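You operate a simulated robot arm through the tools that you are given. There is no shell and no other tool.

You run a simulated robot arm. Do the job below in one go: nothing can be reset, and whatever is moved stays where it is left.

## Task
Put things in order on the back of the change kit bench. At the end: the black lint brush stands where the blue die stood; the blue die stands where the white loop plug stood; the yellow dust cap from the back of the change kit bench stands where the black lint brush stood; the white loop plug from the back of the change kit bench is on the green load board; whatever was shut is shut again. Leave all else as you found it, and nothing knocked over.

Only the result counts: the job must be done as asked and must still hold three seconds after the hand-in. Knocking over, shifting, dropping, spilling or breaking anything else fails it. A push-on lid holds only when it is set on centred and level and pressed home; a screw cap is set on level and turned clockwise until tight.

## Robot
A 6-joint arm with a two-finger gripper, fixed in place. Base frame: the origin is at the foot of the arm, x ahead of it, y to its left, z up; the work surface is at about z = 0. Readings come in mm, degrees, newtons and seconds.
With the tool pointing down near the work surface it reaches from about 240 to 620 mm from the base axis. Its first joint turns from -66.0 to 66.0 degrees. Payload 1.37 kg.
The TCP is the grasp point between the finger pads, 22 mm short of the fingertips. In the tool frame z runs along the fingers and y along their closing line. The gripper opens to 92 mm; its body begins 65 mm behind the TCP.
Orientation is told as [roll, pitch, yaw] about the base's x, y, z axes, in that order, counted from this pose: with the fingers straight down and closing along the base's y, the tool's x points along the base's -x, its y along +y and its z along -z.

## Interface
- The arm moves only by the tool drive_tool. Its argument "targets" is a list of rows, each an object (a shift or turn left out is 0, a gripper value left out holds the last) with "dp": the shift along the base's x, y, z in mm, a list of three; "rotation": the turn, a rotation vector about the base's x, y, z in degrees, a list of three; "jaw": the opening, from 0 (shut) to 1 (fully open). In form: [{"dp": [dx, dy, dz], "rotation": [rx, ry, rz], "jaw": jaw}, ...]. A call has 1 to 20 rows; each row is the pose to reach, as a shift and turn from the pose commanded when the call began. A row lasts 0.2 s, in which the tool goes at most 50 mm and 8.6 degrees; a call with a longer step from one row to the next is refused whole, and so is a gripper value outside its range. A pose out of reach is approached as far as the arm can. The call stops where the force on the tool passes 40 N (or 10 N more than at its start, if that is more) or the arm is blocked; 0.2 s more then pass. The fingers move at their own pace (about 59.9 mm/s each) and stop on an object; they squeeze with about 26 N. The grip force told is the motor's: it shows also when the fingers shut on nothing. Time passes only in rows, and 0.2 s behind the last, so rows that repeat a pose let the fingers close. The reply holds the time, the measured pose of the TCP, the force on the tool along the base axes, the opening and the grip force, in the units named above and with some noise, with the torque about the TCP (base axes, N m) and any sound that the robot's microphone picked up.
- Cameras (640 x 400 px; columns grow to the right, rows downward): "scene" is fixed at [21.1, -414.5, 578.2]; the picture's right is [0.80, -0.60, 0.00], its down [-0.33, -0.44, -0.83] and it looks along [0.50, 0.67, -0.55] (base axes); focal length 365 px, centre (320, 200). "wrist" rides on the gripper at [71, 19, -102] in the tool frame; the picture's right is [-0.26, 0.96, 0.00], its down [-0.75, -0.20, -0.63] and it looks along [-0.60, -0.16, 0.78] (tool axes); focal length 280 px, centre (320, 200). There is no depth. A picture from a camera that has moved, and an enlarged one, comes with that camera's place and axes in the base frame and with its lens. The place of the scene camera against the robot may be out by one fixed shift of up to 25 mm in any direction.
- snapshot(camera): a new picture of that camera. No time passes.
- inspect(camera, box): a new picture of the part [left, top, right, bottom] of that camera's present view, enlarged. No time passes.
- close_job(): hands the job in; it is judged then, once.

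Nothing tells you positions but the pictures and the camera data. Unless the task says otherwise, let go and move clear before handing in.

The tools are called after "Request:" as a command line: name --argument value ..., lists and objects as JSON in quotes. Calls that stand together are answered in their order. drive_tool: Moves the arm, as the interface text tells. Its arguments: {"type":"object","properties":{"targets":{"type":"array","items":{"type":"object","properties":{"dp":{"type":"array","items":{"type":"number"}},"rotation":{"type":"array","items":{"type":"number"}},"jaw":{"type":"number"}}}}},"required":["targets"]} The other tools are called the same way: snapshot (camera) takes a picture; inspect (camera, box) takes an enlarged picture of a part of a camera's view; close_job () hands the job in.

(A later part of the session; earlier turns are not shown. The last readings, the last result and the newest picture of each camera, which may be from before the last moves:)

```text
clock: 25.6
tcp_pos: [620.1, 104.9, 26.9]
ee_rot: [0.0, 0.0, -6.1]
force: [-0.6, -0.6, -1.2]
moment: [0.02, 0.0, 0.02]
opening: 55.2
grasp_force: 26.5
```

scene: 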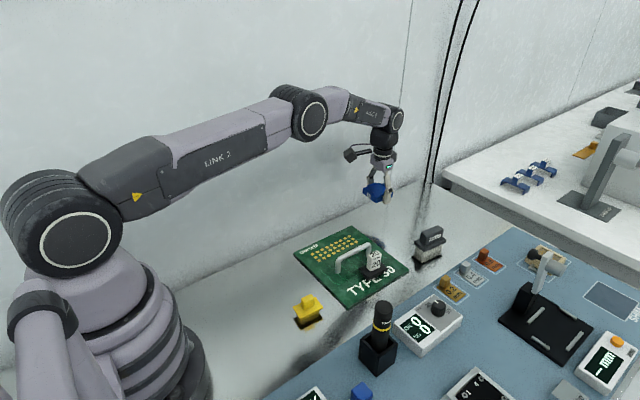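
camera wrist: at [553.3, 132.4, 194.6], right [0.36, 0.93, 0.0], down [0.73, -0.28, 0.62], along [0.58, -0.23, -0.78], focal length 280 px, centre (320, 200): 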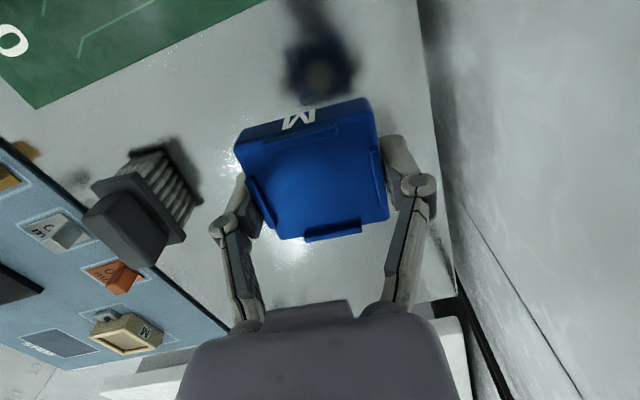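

Request:
drive_tool --targets '[{"dp": [0, 0, -0.6]}, {"dp": [0, 0, -1.2]}, {"dp": [0, 0, -1.2]}]'

Request:
inspect --camera "scene" --box '[340, 170, 420, 250]'

```text
clock: 26.4
tcp_pos: [621.2, 104.8, 25.2]
ee_rot: [0.0, 0.0, -6.0]
force: [-0.5, -0.2, -0.6]
moment: [0.0, -0.01, 0.01]
opening: 55.0
grasp_force: 25.8
```

```text
5.00 times, centred on (380, 210) of scene
camera zoom: at [21.1, -414.5, 578.2], right [0.8, -0.6, 0.0], down [-0.33, -0.44, -0.83], along [0.5, 0.67, -0.55], focal length 1827 px, centre (20, 150)
```

zoom: 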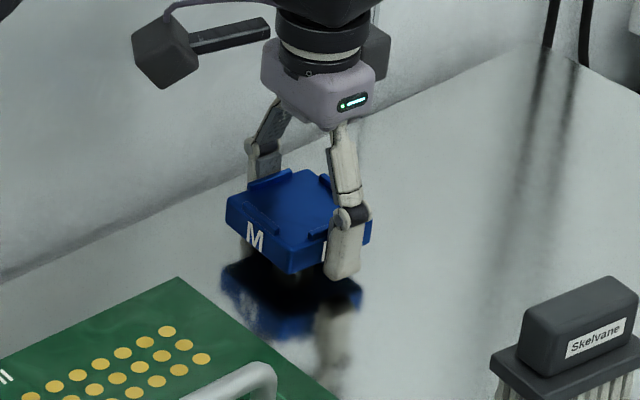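

Request:
drive_tool --targets '[{"dp": [0, 0, -0.5]}, {"dp": [0, 0, -1.0]}, {"dp": [0, 0, -1.0]}]'

```text
clock: 27.2
tcp_pos: [619.6, 104.6, 26.0]
ee_rot: [-0.1, -0.2, -6.0]
force: [0.4, -2.8, 4.7]
moment: [-0.06, 0.02, 0.05]
opening: 55.0
grasp_force: 26.6
```

Contact felt (about 5–6 N). I open the jaws moderately and rise.

Request:
drive_tool --targets '[{"dp": [0, 0, 0], "jaw": 0.63}, {"dp": [0, 0, 0], "jaw": 0.68}, {"dp": [0, 0, 0], "jaw": 0.72}, {"dp": [0, 0, 0], "jaw": 0.72}, {"dp": [0, 0, 10]}, {"dp": [0, 0, 30]}, {"dp": [0, 0, 60]}, {"dp": [0, 0, 100]}, {"dp": [0, 0, 115]}, {"dp": [0, 0, 115]}]'

Request:
snapshot --camera "wrist"

Request:
inspect --camera "wrist" --box '[240, 20, 400, 150]'

Request:
inspect --camera "scene" --box '[330, 170, 450, 270]'

```text
clock: 29.4
tcp_pos: [619.3, 105.5, 140.5]
ee_rot: [0.0, 0.1, -6.0]
force: [0.0, 0.0, 0.1]
moment: [0.02, 0.0, 0.0]
opening: 66.2
grasp_force: 0.1
```

```text
taken
camera wrist: at [552.3, 131.0, 243.0], right [0.36, 0.93, 0.0], down [0.73, -0.28, 0.63], along [0.58, -0.23, -0.78], focal length 280 px, centre (320, 200)
```

wrist: 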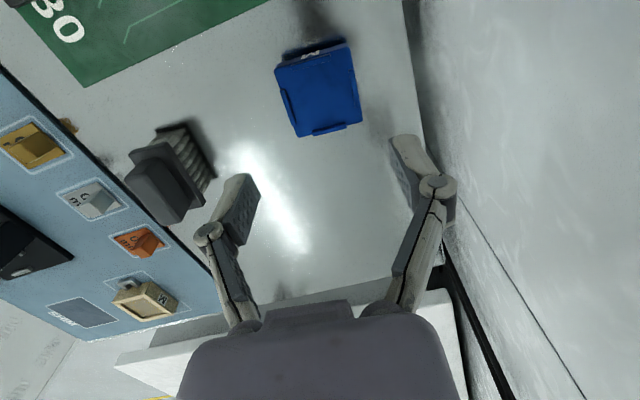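

```text
3.08 times, centred on (320, 85) of wrist
camera zoom: at [552.3, 131.0, 243.0], right [0.36, 0.93, 0.0], down [0.73, -0.28, 0.63], along [0.58, -0.23, -0.78], focal length 863 px, centre (320, 554)
```

zoom: 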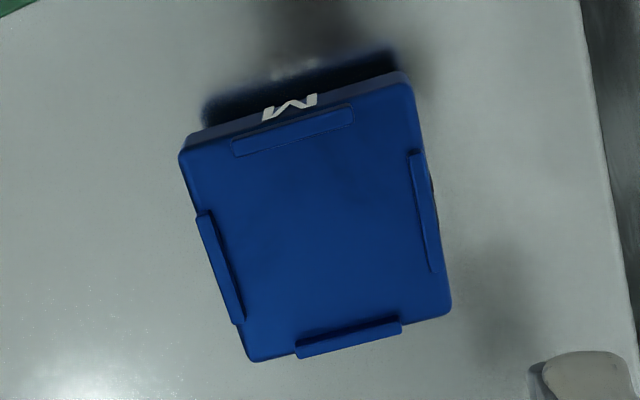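

```text
4.00 times, centred on (390, 220) of scene
camera zoom: at [21.1, -414.5, 578.2], right [0.8, -0.6, 0.0], down [-0.33, -0.44, -0.83], along [0.5, 0.67, -0.55], focal length 1461 px, centre (40, 120)
```

zoom: 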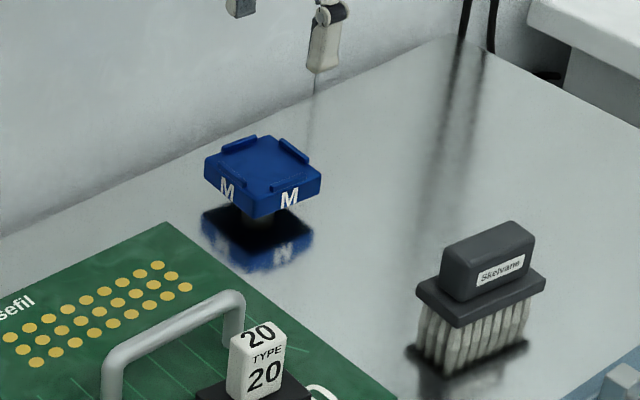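

The die stands at (619, 106), matching the plug's old spot. Next I hover above the brush (about (625, -47)) for a close look.

Request:
drive_tool --targets '[{"dp": [1, -38, 0], "jaw": 0.6}, {"dp": [2, -77, 0], "jaw": 0.5}, {"dp": [3, -115, 0]}, {"dp": [4, -153, 0], "rotation": [0, 0, -1]}, {"dp": [4, -153, 0], "rotation": [0, 0, -1]}]'

Request:
snapshot --camera "wrist"

Request:
inspect --camera "wrist" --box '[250, 30, 390, 170]'

Request:
inspect --camera "scene" --box '[380, 150, 480, 290]'

```text
clock: 30.6
tcp_pos: [624.7, -47.7, 141.7]
ee_rot: [0.0, 0.0, -7.0]
force: [-0.5, -0.4, 0.2]
moment: [0.04, 0.02, -0.01]
opening: 46.0
grasp_force: 0.1
```

```text
taken
camera wrist: at [558.0, -20.4, 243.5], right [0.38, 0.93, 0.0], down [0.72, -0.29, 0.63], along [0.58, -0.24, -0.78], focal length 280 px, centre (320, 200)
```

wrist: 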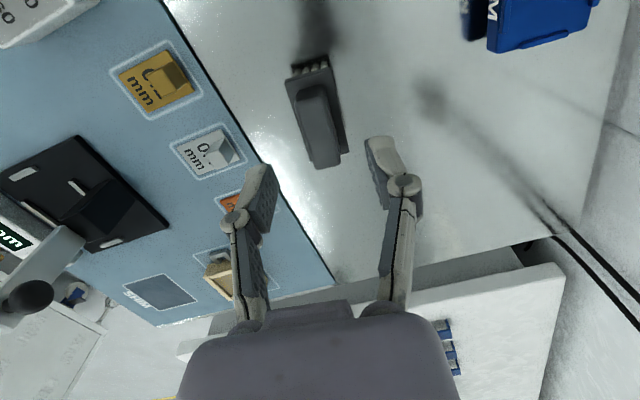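

```text
2.86 times, centred on (320, 100) of wrist
camera zoom: at [558.0, -20.4, 243.5], right [0.38, 0.93, 0.0], down [0.72, -0.29, 0.63], along [0.58, -0.24, -0.78], focal length 801 px, centre (320, 486)
```

zoom: 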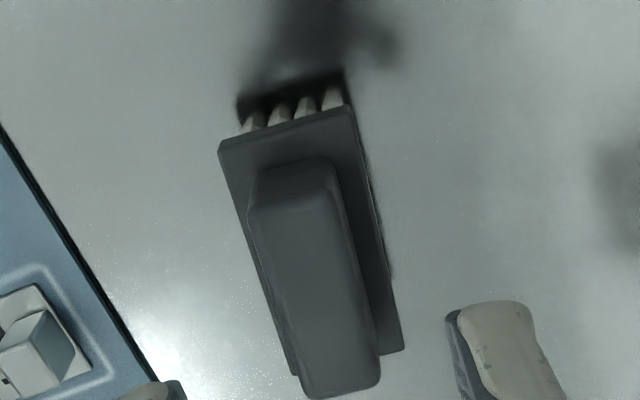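

```text
2.86 times, centred on (430, 220) of scene
camera zoom: at [21.1, -414.5, 578.2], right [0.8, -0.6, 0.0], down [-0.33, -0.44, -0.83], along [0.5, 0.67, -0.55], focal length 1044 px, centre (6, 143)
```

zoom: 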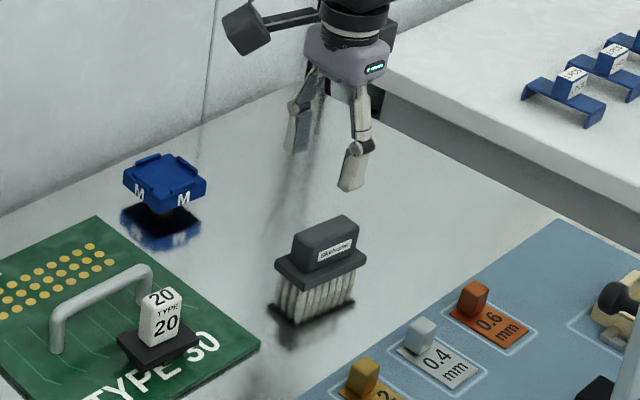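

Comparing the views shows the brush bristles are partly mirror reflection: its plate top is near z≈19, handle top z≈44 and its centre about (644, -56). That is near the edge of reach, so I test at a safe height first.

Request:
drive_tool --targets '[{"dp": [10, -5, 0]}, {"dp": [20, -9, -20]}, {"dp": [20, -9, -45]}, {"dp": [20, -9, -60]}, {"dp": [20, -9, -60]}, {"dp": [20, -9, -60]}]'

Request:
snapshot --camera "wrist"

Request:
inspect --camera "wrist" --box '[230, 50, 410, 220]'

Request:
inspect --camera "scene" --box '[380, 170, 480, 290]'

```text
clock: 32.0
tcp_pos: [637.1, -56.0, 83.4]
ee_rot: [0.0, 0.1, -6.9]
force: [0.3, -0.3, 0.1]
moment: [0.0, 0.03, 0.01]
opening: 45.9
grasp_force: 0.1
out of reach, approached as far as the arm can: row 2, 3, 4, 5, 6
```

```text
taken
camera wrist: at [570.4, -28.2, 185.3], right [0.38, 0.93, 0.0], down [0.72, -0.3, 0.63], along [0.58, -0.24, -0.78], focal length 280 px, centre (320, 200)
```

wrist: 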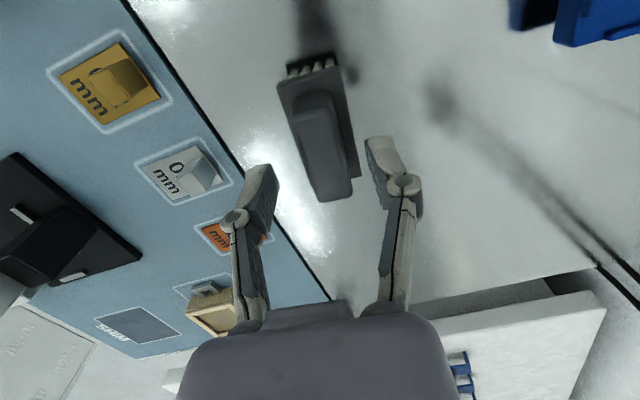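

```text
2.35 times, centred on (320, 135) of wrist
camera zoom: at [570.4, -28.2, 185.3], right [0.38, 0.93, 0.0], down [0.72, -0.3, 0.63], along [0.58, -0.24, -0.78], focal length 660 px, centre (320, 353)
```

zoom: 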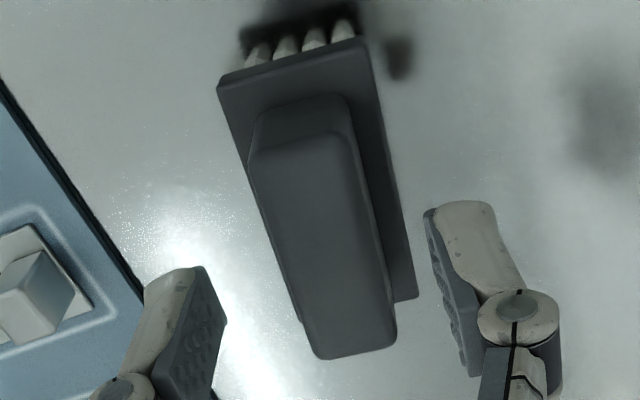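

```text
3.33 times, centred on (430, 230) of scene
camera zoom: at [21.1, -414.5, 578.2], right [0.8, -0.6, 0.0], down [-0.33, -0.44, -0.83], along [0.5, 0.67, -0.55], focal length 1218 px, centre (-47, 100)
```

zoom: 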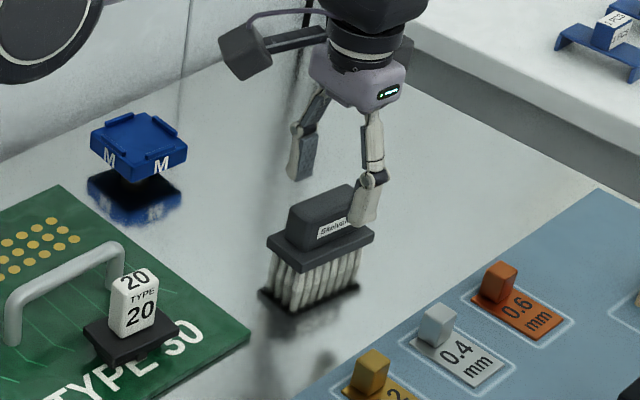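

Request:
inspect --camera "scene" --box '[405, 205, 465, 265]'

Request:
inspect --camera "wrist" --box '[270, 40, 370, 120]'

```text
6.67 times, centred on (435, 235) of scene
camera zoom: at [21.1, -414.5, 578.2], right [0.8, -0.6, 0.0], down [-0.33, -0.44, -0.83], along [0.5, 0.67, -0.55], focal length 2436 px, centre (-447, -33)
```

zoom: 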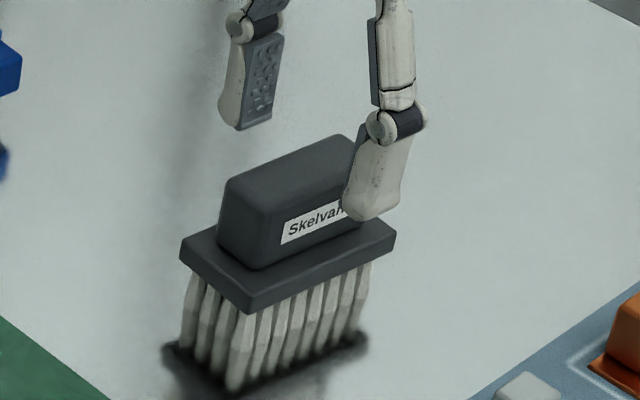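

```text
5.00 times, centred on (320, 80) of wrist
camera zoom: at [570.4, -28.2, 185.3], right [0.38, 0.93, 0.0], down [0.72, -0.3, 0.63], along [0.58, -0.24, -0.78], focal length 1402 px, centre (320, 800)
```

zoom: 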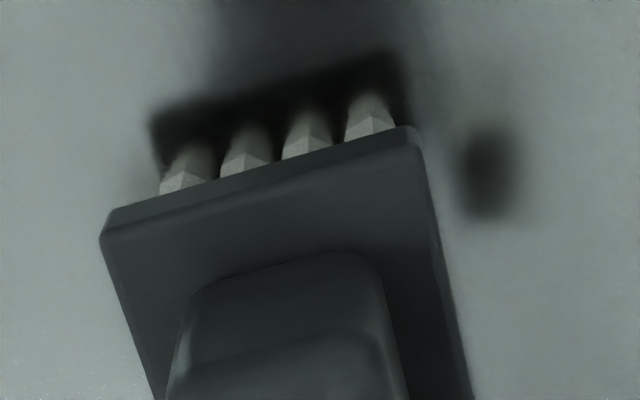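

From reflections and both cameras I take the brush plate top at z≈27, handle top at z≈51 and its centre at about (640, -54.5). I bring the command back inside reach and descend partway with the jaws straddling the handle.

Request:
drive_tool --targets '[{"dp": [-6.5, 1, 0]}, {"dp": [-6.5, 1, -8]}, {"dp": [-6.5, 1, -16]}, {"dp": [-6.5, 1, -16]}]'

Request:
inspect --camera "scene" --box '[405, 205, 465, 265]'

Request:
inspect --camera "wrist" --box '[220, 60, 420, 240]'

```text
clock: 33.0
tcp_pos: [629.3, -55.0, 67.8]
ee_rot: [0.0, 0.1, -7.0]
force: [-0.4, -0.5, -0.2]
moment: [-0.01, -0.01, -0.01]
opening: 46.0
grasp_force: 0.1
```

```text
6.67 times, centred on (435, 235) of scene
camera zoom: at [21.1, -414.5, 578.2], right [0.8, -0.6, 0.0], down [-0.33, -0.44, -0.83], along [0.5, 0.67, -0.55], focal length 2436 px, centre (-447, -33)
```

zoom: 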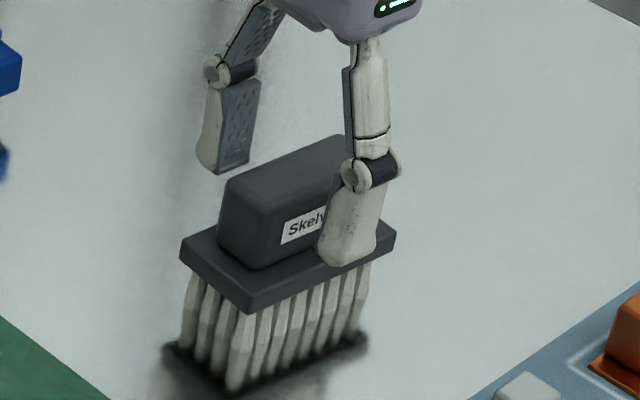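

```text
2.22 times, centred on (320, 150) of wrist
camera zoom: at [562.8, -27.8, 168.9], right [0.38, 0.93, 0.0], down [0.72, -0.3, 0.63], along [0.58, -0.24, -0.78], focal length 623 px, centre (320, 311)
```

zoom: 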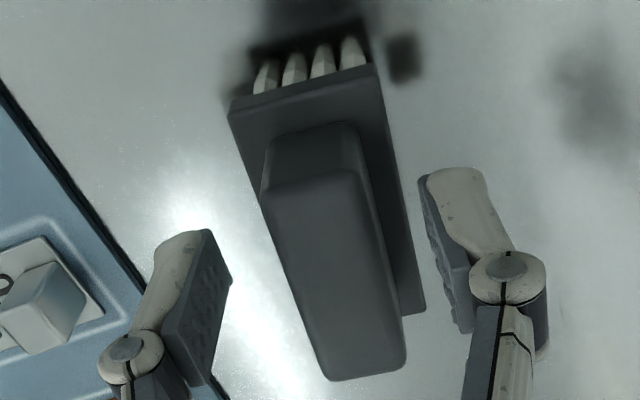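

Request:
drive_tool --targets '[{"dp": [3.5, 0.5, 0]}, {"dp": [7, 0.7, -4]}, {"dp": [7, 0.7, -10]}, {"dp": [7, 0.7, -14]}, {"dp": [7, 0.7, -14]}]'

Request:
inspect --camera "scene" --box '[405, 205, 465, 265]'

Request:
inspect --camera "wrist" --box '[220, 60, 420, 240]'

```text
clock: 34.2
tcp_pos: [632.5, -53.2, 52.8]
ee_rot: [0.1, -0.1, -7.1]
force: [-0.3, -1.5, 0.1]
moment: [0.02, 0.0, -0.02]
opening: 46.1
grasp_force: 0.0
out of reach, approached as far as the arm can: row 3, 4, 5
```

```text
6.67 times, centred on (435, 235) of scene
camera zoom: at [21.1, -414.5, 578.2], right [0.8, -0.6, 0.0], down [-0.33, -0.44, -0.83], along [0.5, 0.67, -0.55], focal length 2436 px, centre (-447, -33)
```

zoom: 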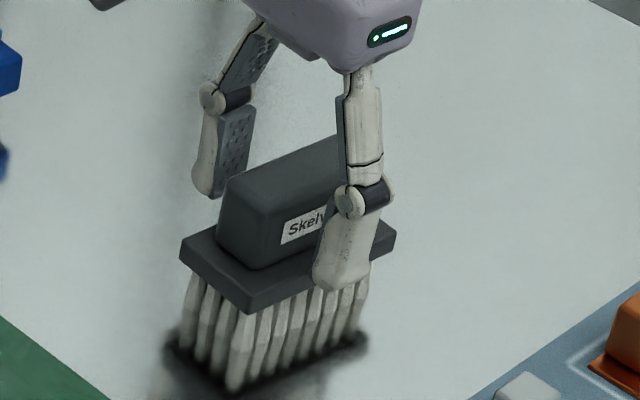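

```text
2.22 times, centred on (320, 150) of wrist
camera zoom: at [565.8, -25.9, 155.0], right [0.38, 0.93, 0.0], down [0.72, -0.3, 0.63], along [0.58, -0.24, -0.78], focal length 623 px, centre (320, 311)
```

zoom: 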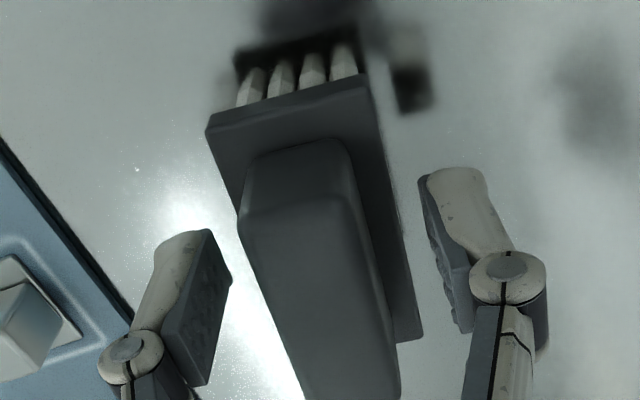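

The reach limit puts the TCP about 8 mm short of the brush centre along its handle, which is fine for gripping. I close on the handle here.

Request:
drive_tool --targets '[{"dp": [0, 0, 0], "jaw": 0.4}, {"dp": [0, 0, 0], "jaw": 0.3}, {"dp": [0, 0, 0], "jaw": 0.15}, {"dp": [0, 0, 0], "jaw": 0.1}, {"dp": [0, 0, 0], "jaw": 0.1}]'

Request:
inspect --camera "scene" --box '[405, 205, 465, 265]'

Request:
inspect --camera "wrist" --box '[220, 60, 420, 240]'

```text
clock: 35.4
tcp_pos: [631.8, -52.9, 53.1]
ee_rot: [0.1, 0.0, -7.1]
force: [-0.4, 0.1, 1.5]
moment: [-0.01, 0.02, 0.01]
opening: 21.0
grasp_force: 25.3
```

```text
6.67 times, centred on (435, 235) of scene
camera zoom: at [21.1, -414.5, 578.2], right [0.8, -0.6, 0.0], down [-0.33, -0.44, -0.83], along [0.5, 0.67, -0.55], focal length 2436 px, centre (-447, -33)
```

zoom: 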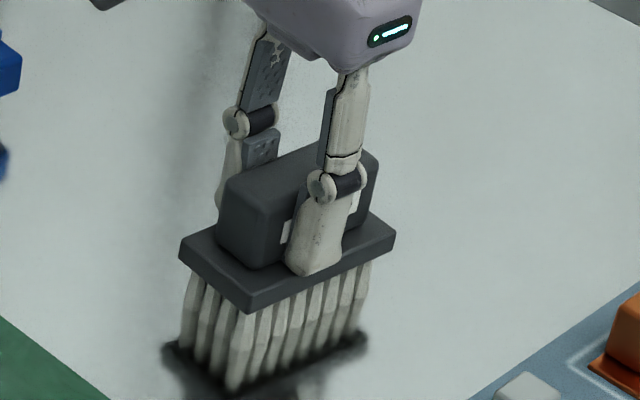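

```text
2.22 times, centred on (320, 150) of wrist
camera zoom: at [565.8, -26.0, 155.1], right [0.38, 0.93, 0.0], down [0.72, -0.3, 0.63], along [0.58, -0.24, -0.78], focal length 623 px, centre (320, 311)
```

zoom: 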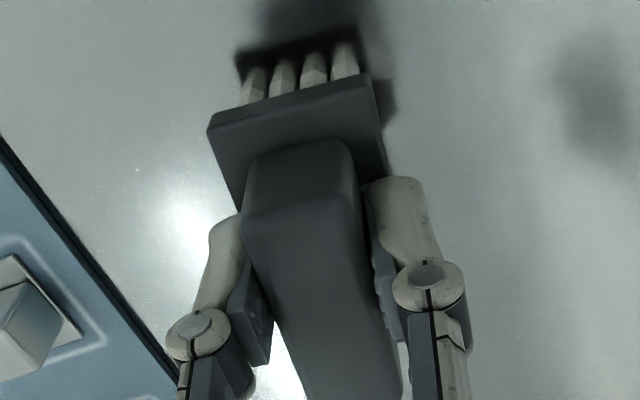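

The handle is gripped at 21 mm. I lift straight up, then carry it over the board to the die's old spot, aiming TCP about (275, 106) so the brush centre lands at (282, 105).

Request:
drive_tool --targets '[{"dp": [0, 0, 8]}, {"dp": [0, 0, 30]}, {"dp": [0, 0, 65]}, {"dp": [-5, 2, 97]}, {"dp": [-40, 18, 97]}, {"dp": [-82, 37, 97]}, {"dp": [-124, 55, 97]}, {"dp": [-166, 74, 97]}, {"dp": [-208, 93, 97]}, {"dp": [-250, 111, 97]}, {"dp": [-292, 130, 97]}, {"dp": [-330, 147, 97]}, {"dp": [-357, 159.2, 90]}, {"dp": [-357, 159.2, 70]}, {"dp": [-357, 159.2, 70]}]'

Request:
snapshot --camera "scene"

Request:
snapshot --camera "wrist"

```text
clock: 38.6
tcp_pos: [641.6, -13.4, 151.0]
ee_rot: [0.0, 0.2, -7.0]
force: [0.2, 0.4, -0.6]
moment: [0.0, 0.04, 0.0]
opening: 21.3
grasp_force: 25.8
out of reach, approached as far as the arm can: row 2, 3, 4, 5, 6, 7, 8, 9, 10, 11, 12, 13, 14, 15
```

```text
taken
```

scene: 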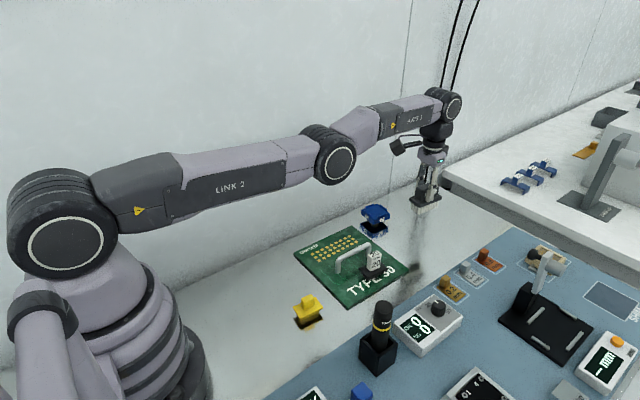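

```text
taken
camera wrist: at [574.2, 14.1, 252.9], right [0.38, 0.93, 0.0], down [0.72, -0.3, 0.62], along [0.58, -0.24, -0.78], focal length 280 px, centre (320, 200)
```

wrist: 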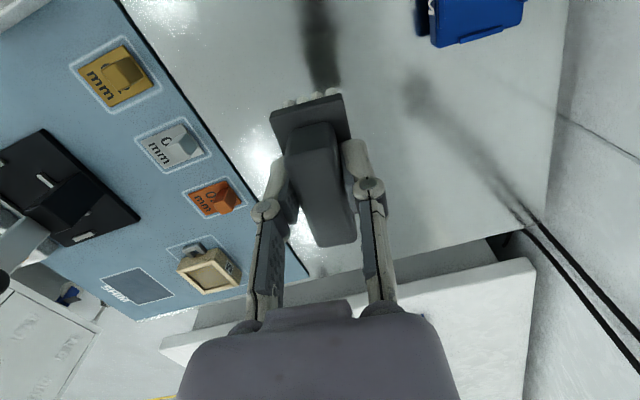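

The arm hung up at its stretched-out limit (now at (642, -13, 151)) with the brush still held and clear of everything. I draw it straight inward in smaller steps.

Request:
drive_tool --targets '[{"dp": [-5, 0, 0]}, {"dp": [-12, 0, 0]}, {"dp": [-25, 0, 0]}, {"dp": [-40, 0, 0]}, {"dp": [-40, 0, 0]}]'

Request:
snapshot --camera "scene"

```text
clock: 39.8
tcp_pos: [640.5, -10.6, 149.0]
ee_rot: [-0.1, 0.0, -7.0]
force: [-0.4, 0.1, -1.2]
moment: [-0.02, 0.01, -0.01]
opening: 21.2
grasp_force: 25.9
out of reach, approached as far as the arm can: row 1, 2, 3, 4, 5
```

```text
taken
```

scene: 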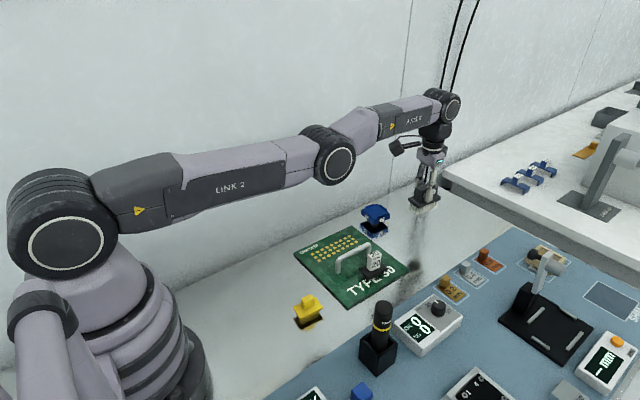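

The arm is straightened, so an inward pull alone has no effect; a downward move should bend the elbow again. There is about 95 mm of free height beneath the brush, so I lower 45 mm and then pull inward.

Request:
drive_tool --targets '[{"dp": [0, 0, -10]}, {"dp": [-3, 0, -20]}, {"dp": [-8, 0, -30]}, {"dp": [-15, 0, -40]}, {"dp": [-25, 0, -45]}, {"dp": [-40, 0, -45]}, {"dp": [-40, 0, -45]}]'

Request:
snapshot --camera "scene"

```text
clock: 41.4
tcp_pos: [639.9, -10.5, 103.3]
ee_rot: [-0.1, 0.1, -7.0]
force: [-0.3, -0.4, -0.9]
moment: [0.02, 0.03, -0.02]
opening: 21.2
grasp_force: 26.2
out of reach, approached as far as the arm can: row 3, 4, 5, 6, 7
```

```text
taken
```

scene: 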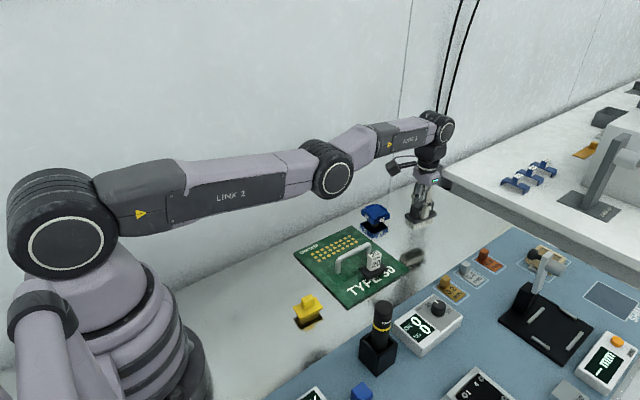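

Vertical moves work but radial ones do not yet. I try a tilt of the hand (fingers swinging toward the base) combined with an inward and slightly downward move, to get the elbow off its straight position.

Request:
drive_tool --targets '[{"dp": [-15, 0, 1], "rotation": [0, 5, 0]}, {"dp": [-30, 0, 3], "rotation": [0, 10, 0]}, {"dp": [-30, 0, 3], "rotation": [0, 10, 0]}]'

Request:
snapshot --camera "scene"

```text
clock: 42.2
tcp_pos: [607.1, -10.8, 105.7]
ee_rot: [-1.3, 9.9, -7.2]
force: [0.9, 0.3, -1.1]
moment: [0.01, -0.02, 0.01]
opening: 21.0
grasp_force: 25.1
out of reach, approached as far as the arm can: row 2
```

```text
taken
```

scene: 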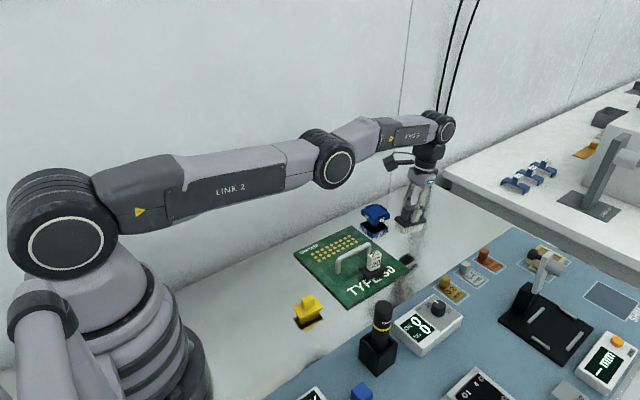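

The tilt worked: the tool is now at x≈607. I continue inward with the tilt held to see whether the elbow bends freely.

Request:
drive_tool --targets '[{"dp": [-10, 0, 0]}, {"dp": [-20, 0, 0]}, {"dp": [-35, 0, 0]}, {"dp": [-50, 0, 0]}, {"dp": [-50, 0, 0]}]'

```text
clock: 43.4
tcp_pos: [607.0, -11.7, 105.2]
ee_rot: [-1.3, 10.0, -7.2]
force: [-0.3, 0.2, -1.2]
moment: [0.02, 0.01, -0.02]
opening: 21.2
grasp_force: 25.6
out of reach, approached as far as the arm can: row 1, 2, 3, 4, 5
```

The tilt alone swings the wrist; the elbow still sits at (or just past) straight. Moving down while nudging outward should bend it the right way; there is about 45 mm of clearance under the brush, so I use 28 mm of it and then try inward.

Request:
drive_tool --targets '[{"dp": [4, 0, -7]}, {"dp": [8, 0, -14]}, {"dp": [8, 0, -21]}, {"dp": [8, 0, -28]}, {"dp": [8, 0, -28]}]'

Request:
drive_tool --targets '[{"dp": [-6, 0, 0]}, {"dp": [-14, 0, 0]}, {"dp": [-24, 0, 0]}, {"dp": [-24, 0, 0]}]'

```text
clock: 44.6
tcp_pos: [604.0, -9.7, 80.3]
ee_rot: [-1.3, 9.9, -7.3]
force: [-0.4, 0.9, -1.0]
moment: [0.01, -0.05, 0.0]
opening: 21.2
grasp_force: 25.6
out of reach, approached as far as the arm can: row 1, 2, 3, 4, 5
```

```text
clock: 45.6
tcp_pos: [604.0, -9.8, 79.2]
ee_rot: [-1.3, 10.0, -7.2]
force: [-0.6, -0.2, -1.2]
moment: [0.0, 0.0, -0.04]
opening: 21.3
grasp_force: 25.8
out of reach, approached as far as the arm can: row 1, 2, 3, 4
```

Still stretched. I'll raise the arm ~200 mm along its reach arc and bring it back down the same arc (no inward demand), so the elbow bends in its natural direction, then try inward again.

Request:
drive_tool --targets '[{"dp": [2, 0, 40]}, {"dp": [2, 0, 80]}, {"dp": [0, 0, 120]}, {"dp": [-4, 0, 160]}, {"dp": [-11, 0, 200]}, {"dp": [-11, 0, 200]}]'

Request:
snapshot --camera "scene"

```text
clock: 47.0
tcp_pos: [594.9, -12.0, 281.6]
ee_rot: [-1.3, 9.9, -7.2]
force: [0.0, -0.7, -0.5]
moment: [0.01, 0.0, 0.01]
opening: 21.2
grasp_force: 25.8
```

```text
taken
```

scene: 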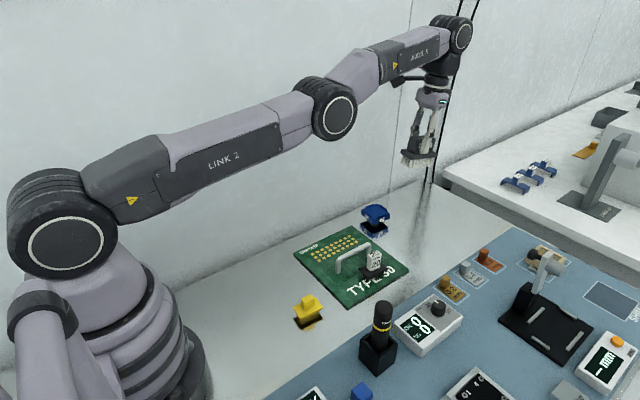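

Request:
drive_tool --targets '[{"dp": [8, 0, -40]}, {"dp": [13, 0, -80]}, {"dp": [15, 0, -120]}, {"dp": [14, 0, -160]}, {"dp": [14, 0, -160]}]'

Request:
snapshot --camera "scene"

```text
clock: 48.2
tcp_pos: [607.7, -10.8, 121.1]
ee_rot: [-1.3, 9.9, -7.1]
force: [0.6, -0.9, -0.9]
moment: [0.01, 0.0, 0.0]
opening: 21.0
grasp_force: 26.1
```

```text
taken
```

scene: 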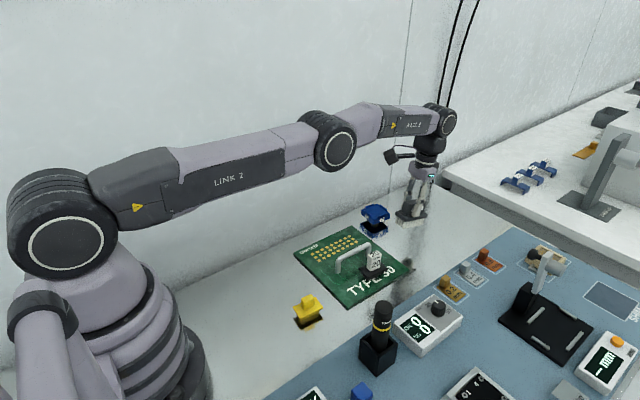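

The elbow now bends the natural way. I pull inward.

Request:
drive_tool --targets '[{"dp": [-8, 0, 0]}, {"dp": [-20, 0, 4]}, {"dp": [-40, 0, 8]}, {"dp": [-60, 0, 10]}, {"dp": [-60, 0, 10]}]'

```text
clock: 49.4
tcp_pos: [548.8, -11.2, 131.3]
ee_rot: [-1.3, 10.0, -7.1]
force: [-0.2, 0.5, -0.6]
moment: [0.0, 0.02, -0.01]
opening: 21.2
grasp_force: 25.9
```

Free again at (549, -11, 131). I level the hand, rise a little and carry the brush to the die's old place.

Request:
drive_tool --targets '[{"dp": [-10, 0, 8], "rotation": [0, -5, 0]}, {"dp": [-25, 0, 18], "rotation": [0, -10, 0]}, {"dp": [-60, 10, 18], "rotation": [0, -10, 0]}, {"dp": [-100, 28, 18], "rotation": [0, -10, 0]}, {"dp": [-140, 48, 18], "rotation": [0, -10, 0]}, {"dp": [-180, 70, 18], "rotation": [0, -10, 0]}, {"dp": [-220, 92, 18], "rotation": [0, -10, 0]}, {"dp": [-255, 110, 5], "rotation": [0, -10, 0]}, {"dp": [-274, 117.4, -20], "rotation": [0, -10, 0]}, {"dp": [-274, 117.4, -20], "rotation": [0, -10, 0]}]'

Request:
snapshot --camera "scene"

Request:
snapshot --camera "wrist"

```text
clock: 51.6
tcp_pos: [272.6, 109.9, 110.8]
ee_rot: [0.0, 0.1, -7.0]
force: [-0.1, 0.7, -1.0]
moment: [-0.01, 0.02, 0.03]
opening: 21.3
grasp_force: 25.7
```

```text
taken
```

scene: 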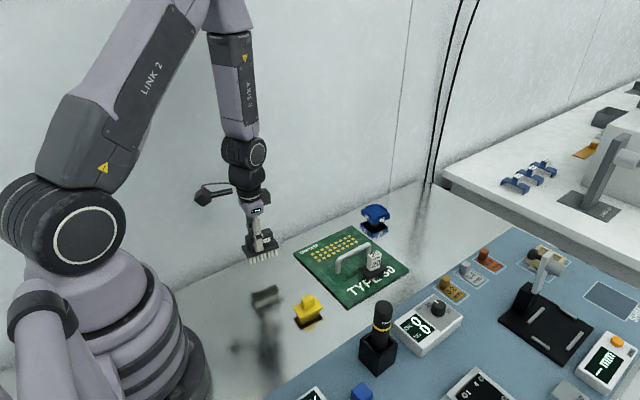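

```text
taken
camera wrist: at [206.4, 136.8, 213.8], right [0.38, 0.93, 0.0], down [0.72, -0.3, 0.63], along [0.58, -0.24, -0.78], focal length 280 px, centre (320, 200)
```

wrist: 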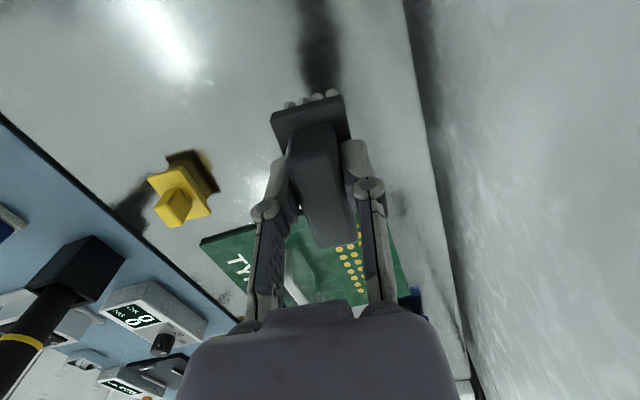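

Request:
inspect --camera "wrist" --box '[240, 70, 400, 260]'

Request:
inspect --camera "scene" --box '[220, 190, 300, 280]'

```text
2.11 times, centred on (320, 165) of wrist
camera zoom: at [206.4, 136.8, 213.8], right [0.38, 0.93, 0.0], down [0.72, -0.3, 0.63], along [0.58, -0.24, -0.78], focal length 590 px, centre (320, 274)
```

zoom: 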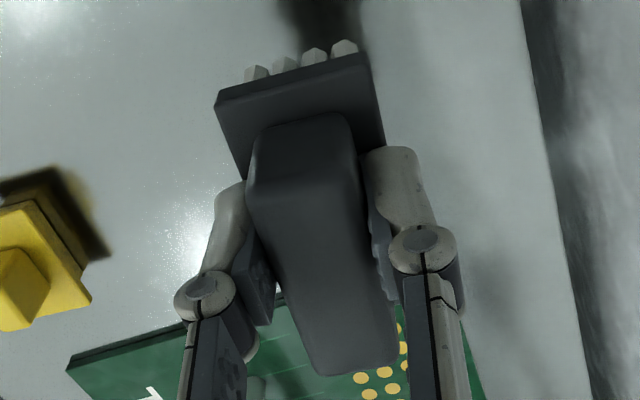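

```text
4.44 times, centred on (260, 235) of scene
camera zoom: at [21.1, -414.4, 578.2], right [0.8, -0.6, 0.0], down [-0.33, -0.44, -0.83], along [0.5, 0.67, -0.55], focal length 1624 px, centre (587, 44)
```

zoom: 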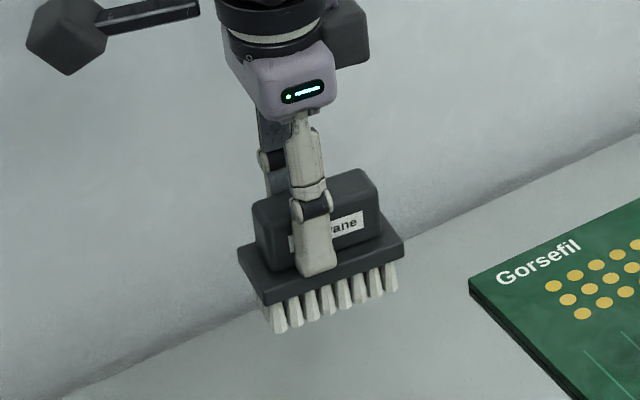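

The view now shows the true short bristles; the brush centre is about 10.5 mm ahead of the TCP. I correct by (-1, -3) mm and lower to a few mm above the bench.

Request:
drive_tool --targets '[{"dp": [-1, -2.8, -20]}, {"dp": [-1, -2.8, -40]}, {"dp": [-1, -2.8, -50]}, {"dp": [-1, -2.8, -53]}, {"dp": [-1, -2.8, -53]}]'

Request:
inspect --camera "scene" --box '[220, 220, 310, 310]'

```text
clock: 52.8
tcp_pos: [273.0, 103.6, 57.0]
ee_rot: [0.0, 0.0, -7.0]
force: [-0.8, -0.1, -0.7]
moment: [-0.02, 0.05, 0.02]
opening: 21.2
grasp_force: 26.0
```

```text
4.44 times, centred on (265, 265) of scene
camera zoom: at [21.1, -414.5, 578.2], right [0.8, -0.6, 0.0], down [-0.33, -0.44, -0.83], along [0.5, 0.67, -0.55], focal length 1624 px, centre (564, -89)
```

zoom: 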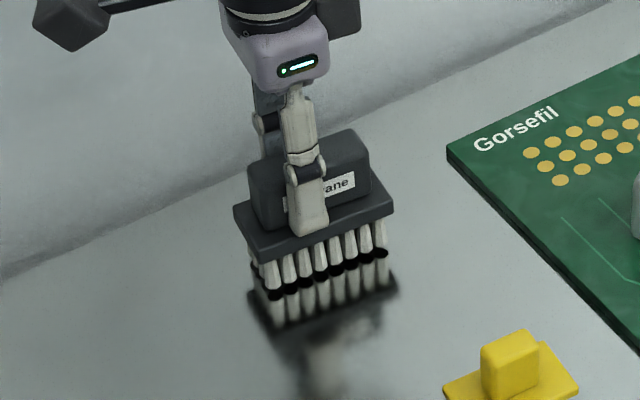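

Request:
snapshot --camera "wrist"

Request:
drive_tool --targets '[{"dp": [0, 0, 0]}]'

```text
taken
camera wrist: at [206.2, 132.0, 159.6], right [0.38, 0.93, 0.0], down [0.72, -0.3, 0.63], along [0.58, -0.24, -0.78], focal length 280 px, centre (320, 200)
```

wrist: 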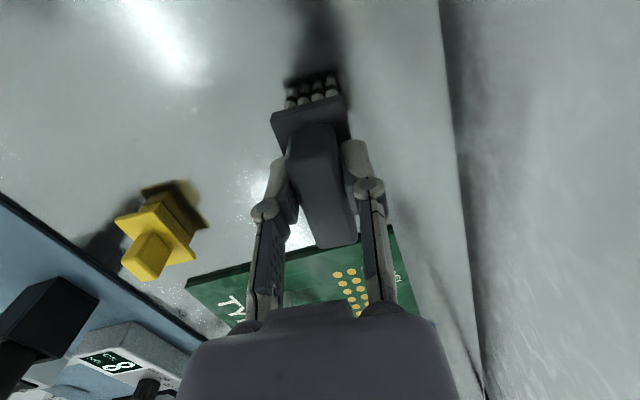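

```text
clock: 53.2
tcp_pos: [272.7, 103.7, 58.1]
ee_rot: [0.1, 0.1, -7.0]
force: [-0.6, -0.4, -1.4]
moment: [-0.03, 0.02, 0.01]
opening: 21.2
grasp_force: 25.9
```

Request:
drive_tool --targets '[{"dp": [-1, 2, 0]}, {"dp": [-1, 2, -1.5]}, {"dp": [-1, 2, -3]}, {"dp": [-1, 2, -3]}]'

Request:
inspect --camera "scene" --box '[220, 220, 310, 310]'

```text
clock: 54.2
tcp_pos: [271.5, 106.2, 55.0]
ee_rot: [0.0, 0.1, -7.0]
force: [0.1, 0.4, 0.2]
moment: [-0.01, -0.03, 0.01]
opening: 21.4
grasp_force: 25.9
```

```text
4.44 times, centred on (265, 265) of scene
camera zoom: at [21.1, -414.5, 578.2], right [0.8, -0.6, 0.0], down [-0.33, -0.44, -0.83], along [0.5, 0.67, -0.55], focal length 1624 px, centre (564, -89)
```

zoom: 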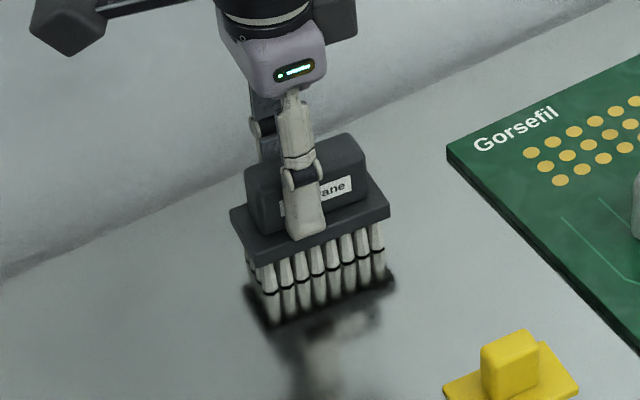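

Request:
drive_tool --targets '[{"dp": [0, 0, -0.6]}, {"dp": [0, 0, -1.2]}, {"dp": [0, 0, -1.2]}]'

```text
clock: 55.0
tcp_pos: [271.5, 105.2, 54.5]
ee_rot: [0.1, 0.1, -7.1]
force: [-2.0, -2.8, 15.3]
moment: [-0.12, -0.17, -0.04]
opening: 21.3
grasp_force: 26.0
```

Firm contact. I ease up slightly, open the jaws and rise.

Request:
drive_tool --targets '[{"dp": [0, 0, 0.8]}, {"dp": [0, 0, 0.8], "jaw": 0.3}, {"dp": [0, 0, 0.8], "jaw": 0.4}, {"dp": [0, 0, 0.8], "jaw": 0.45}, {"dp": [0, 0, 0.8], "jaw": 0.45}, {"dp": [0, 0, 10]}, {"dp": [0, 0, 30]}, {"dp": [0, 0, 60]}, {"dp": [0, 0, 95]}, {"dp": [0, 0, 95]}]'

Request:
snapshot --camera "wrist"

Request:
inspect --camera "wrist" --box '[250, 20, 390, 160]'

Request:
inspect --camera "scene" --box '[220, 220, 340, 340]'

```text
clock: 57.2
tcp_pos: [273.1, 105.5, 146.9]
ee_rot: [0.0, 0.0, -7.0]
force: [-0.3, 0.2, 0.1]
moment: [0.0, -0.01, 0.0]
opening: 41.4
grasp_force: 0.2
```

```text
taken
camera wrist: at [205.9, 133.7, 249.4], right [0.38, 0.93, 0.0], down [0.72, -0.29, 0.63], along [0.58, -0.24, -0.78], focal length 280 px, centre (320, 200)
```

wrist: 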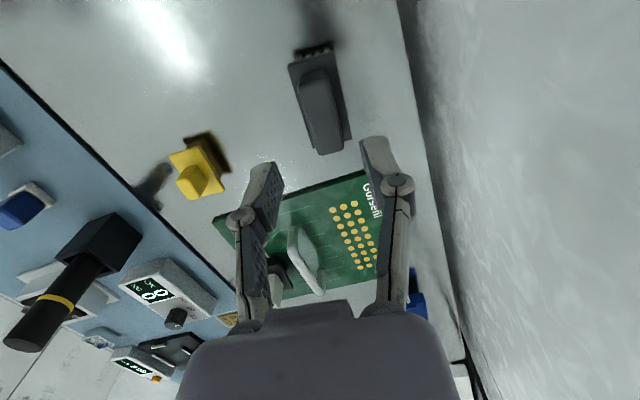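

```text
2.86 times, centred on (320, 90) of wrist
camera zoom: at [205.9, 133.7, 249.4], right [0.38, 0.93, 0.0], down [0.72, -0.29, 0.63], along [0.58, -0.24, -0.78], focal length 801 px, centre (320, 514)
```

zoom: 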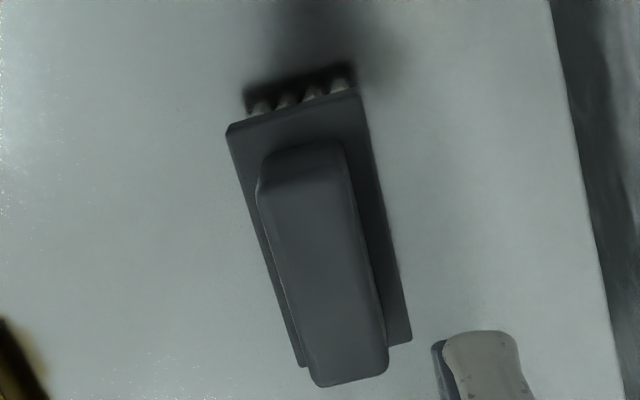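

```text
3.33 times, centred on (280, 280) of scene
camera zoom: at [21.1, -414.5, 578.2], right [0.8, -0.6, 0.0], down [-0.33, -0.44, -0.83], along [0.5, 0.67, -0.55], focal length 1218 px, centre (453, -67)
```

zoom: 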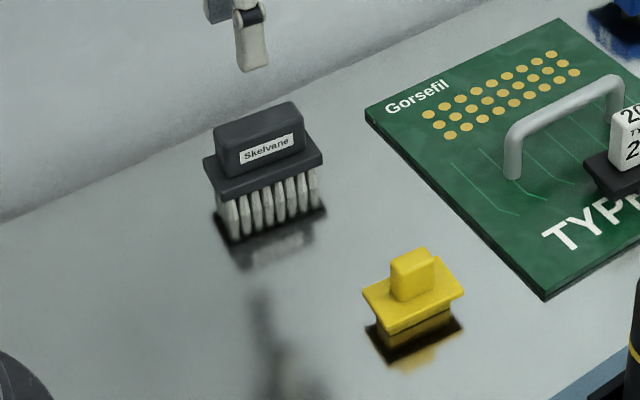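

The brush stands at (281, 105), matching the die's old spot. Next the yellow cap: I hover above it at about (301, -34) for a close look.

Request:
drive_tool --targets '[{"dp": [7, -35, 0]}, {"dp": [14, -70, 0]}, {"dp": [21, -105, 0]}, {"dp": [28.5, -140, 0], "rotation": [0, 0, 0.7]}, {"dp": [28.5, -140, 0], "rotation": [0, 0, 0.7]}]'

Request:
snapshot --camera "wrist"

Request:
inspect --camera "wrist" --box '[250, 20, 390, 160]'

Request:
inspect --camera "scene" --box '[270, 220, 350, 340]'

```text
clock: 58.4
tcp_pos: [301.1, -34.4, 145.5]
ee_rot: [0.0, 0.0, -6.2]
force: [0.6, -0.9, 0.3]
moment: [0.01, 0.02, -0.01]
opening: 41.4
grasp_force: 0.0
```

```text
taken
camera wrist: at [233.8, -6.6, 247.9], right [0.37, 0.93, 0.0], down [0.73, -0.29, 0.62], along [0.58, -0.23, -0.78], focal length 280 px, centre (320, 200)
```

wrist: 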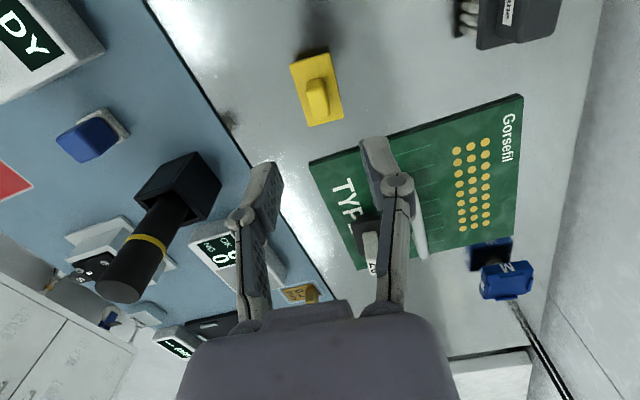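

```text
2.86 times, centred on (320, 90) of wrist
camera zoom: at [233.8, -6.6, 247.9], right [0.37, 0.93, 0.0], down [0.73, -0.29, 0.62], along [0.58, -0.23, -0.78], focal length 801 px, centre (320, 514)
```

zoom: 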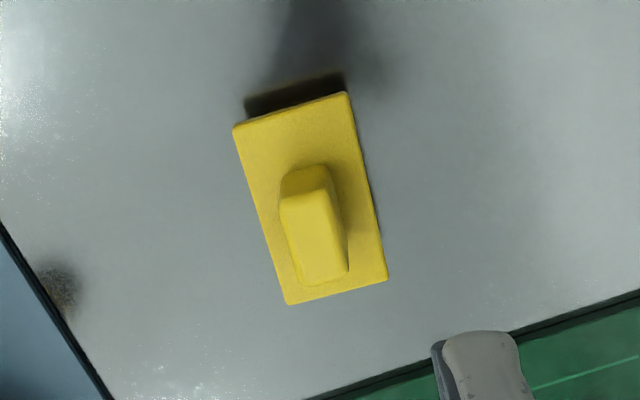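

```text
3.33 times, centred on (310, 280) of scene
camera zoom: at [21.1, -414.5, 578.2], right [0.8, -0.6, 0.0], down [-0.33, -0.44, -0.83], along [0.5, 0.67, -0.55], focal length 1218 px, centre (353, -67)
```

zoom: 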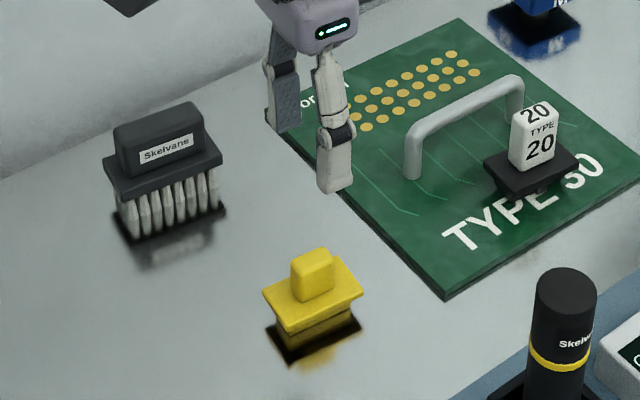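

The cap centre is (301.5, -34.5), yaw -6.3°, knob top z≈42. Because its target (642, -55) is beyond straight-down reach, I tilt the hand 10° (fingers outward) about the closing axis before gripping, so it can be set down level there with the same tilt.

Request:
drive_tool --targets '[{"dp": [0.4, 0, 0], "rotation": [-0.55, -4.97, 0]}, {"dp": [0.4, 0, 0], "rotation": [-1.1, -9.94, 0]}, {"dp": [0.4, 0, -25], "rotation": [-1.1, -9.94, 0]}, {"dp": [0.4, 0, -55], "rotation": [-1.1, -9.94, 0]}, {"dp": [0.4, 0, -75], "rotation": [-1.1, -9.94, 0]}, {"dp": [0.4, 0, -83], "rotation": [-1.1, -9.94, 0]}, {"dp": [0.4, 0, -83], "rotation": [-1.1, -9.94, 0]}]'

Request:
snapshot --camera "wrist"

Request:
inspect --camera "scene" --box '[270, 240, 350, 340]'

```text
clock: 60.0
tcp_pos: [300.6, -35.1, 65.3]
ee_rot: [0.0, -10.0, -6.2]
force: [-0.6, -0.5, 0.1]
moment: [-0.01, 0.02, 0.02]
opening: 41.5
grasp_force: 0.0
```

```text
taken
camera wrist: at [216.5, -6.3, 152.7], right [0.36, 0.93, 0.05], down [0.61, -0.27, 0.75], along [0.71, -0.24, -0.66], focal length 280 px, centre (320, 200)
```

wrist: 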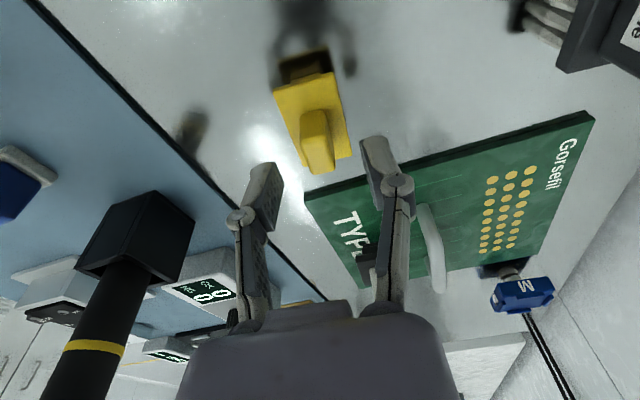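

```text
4.00 times, centred on (310, 290) of scene
camera zoom: at [21.1, -414.5, 578.2], right [0.8, -0.6, 0.0], down [-0.33, -0.44, -0.83], along [0.5, 0.67, -0.55], focal length 1461 px, centre (360, -160)
```

zoom: 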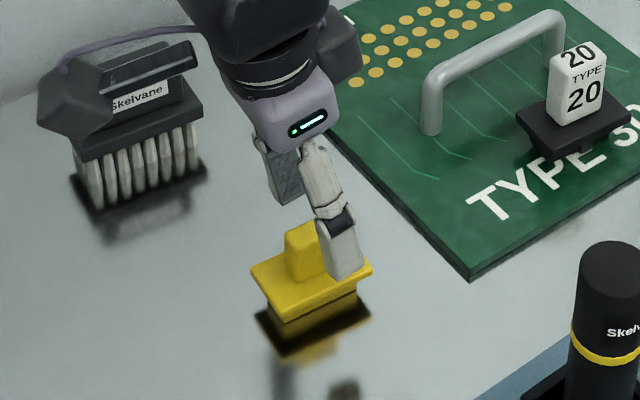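

Request:
drive_tool --targets '[{"dp": [-1, 0.3, -10]}, {"dp": [-1.5, 0.3, -20]}, {"dp": [-1.5, 0.3, -20]}]'

Request:
snapshot --camera "wrist"

Request:
inspect --camera "scene" --box '[280, 270, 340, 330]'

```text
clock: 60.8
tcp_pos: [297.8, -35.5, 43.2]
ee_rot: [0.0, -10.0, -6.3]
force: [0.4, 0.4, 0.0]
moment: [-0.02, 0.03, 0.01]
opening: 41.2
grasp_force: 0.1
```

```text
taken
camera wrist: at [215.1, -5.6, 132.3], right [0.36, 0.93, 0.05], down [0.61, -0.27, 0.75], along [0.71, -0.24, -0.66], focal length 280 px, centre (320, 200)
```

wrist: 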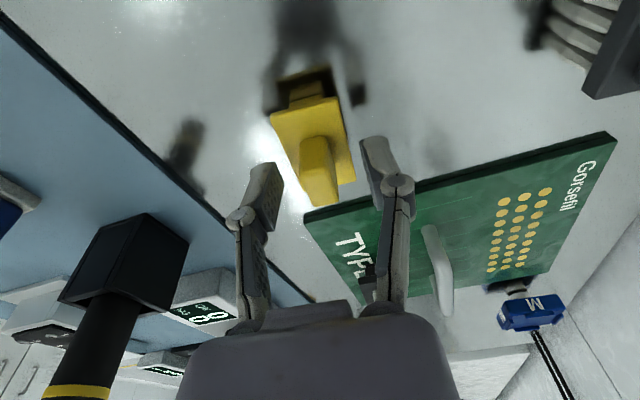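

```text
6.67 times, centred on (310, 300) of scene
camera zoom: at [21.1, -414.5, 578.2], right [0.8, -0.6, 0.0], down [-0.33, -0.44, -0.83], along [0.5, 0.67, -0.55], focal length 2436 px, centre (387, -467)
```

zoom: 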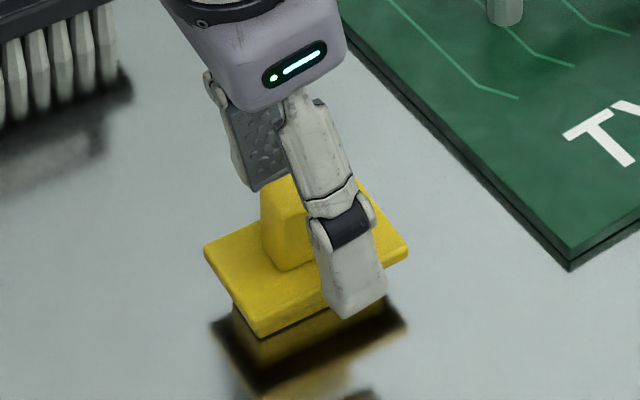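

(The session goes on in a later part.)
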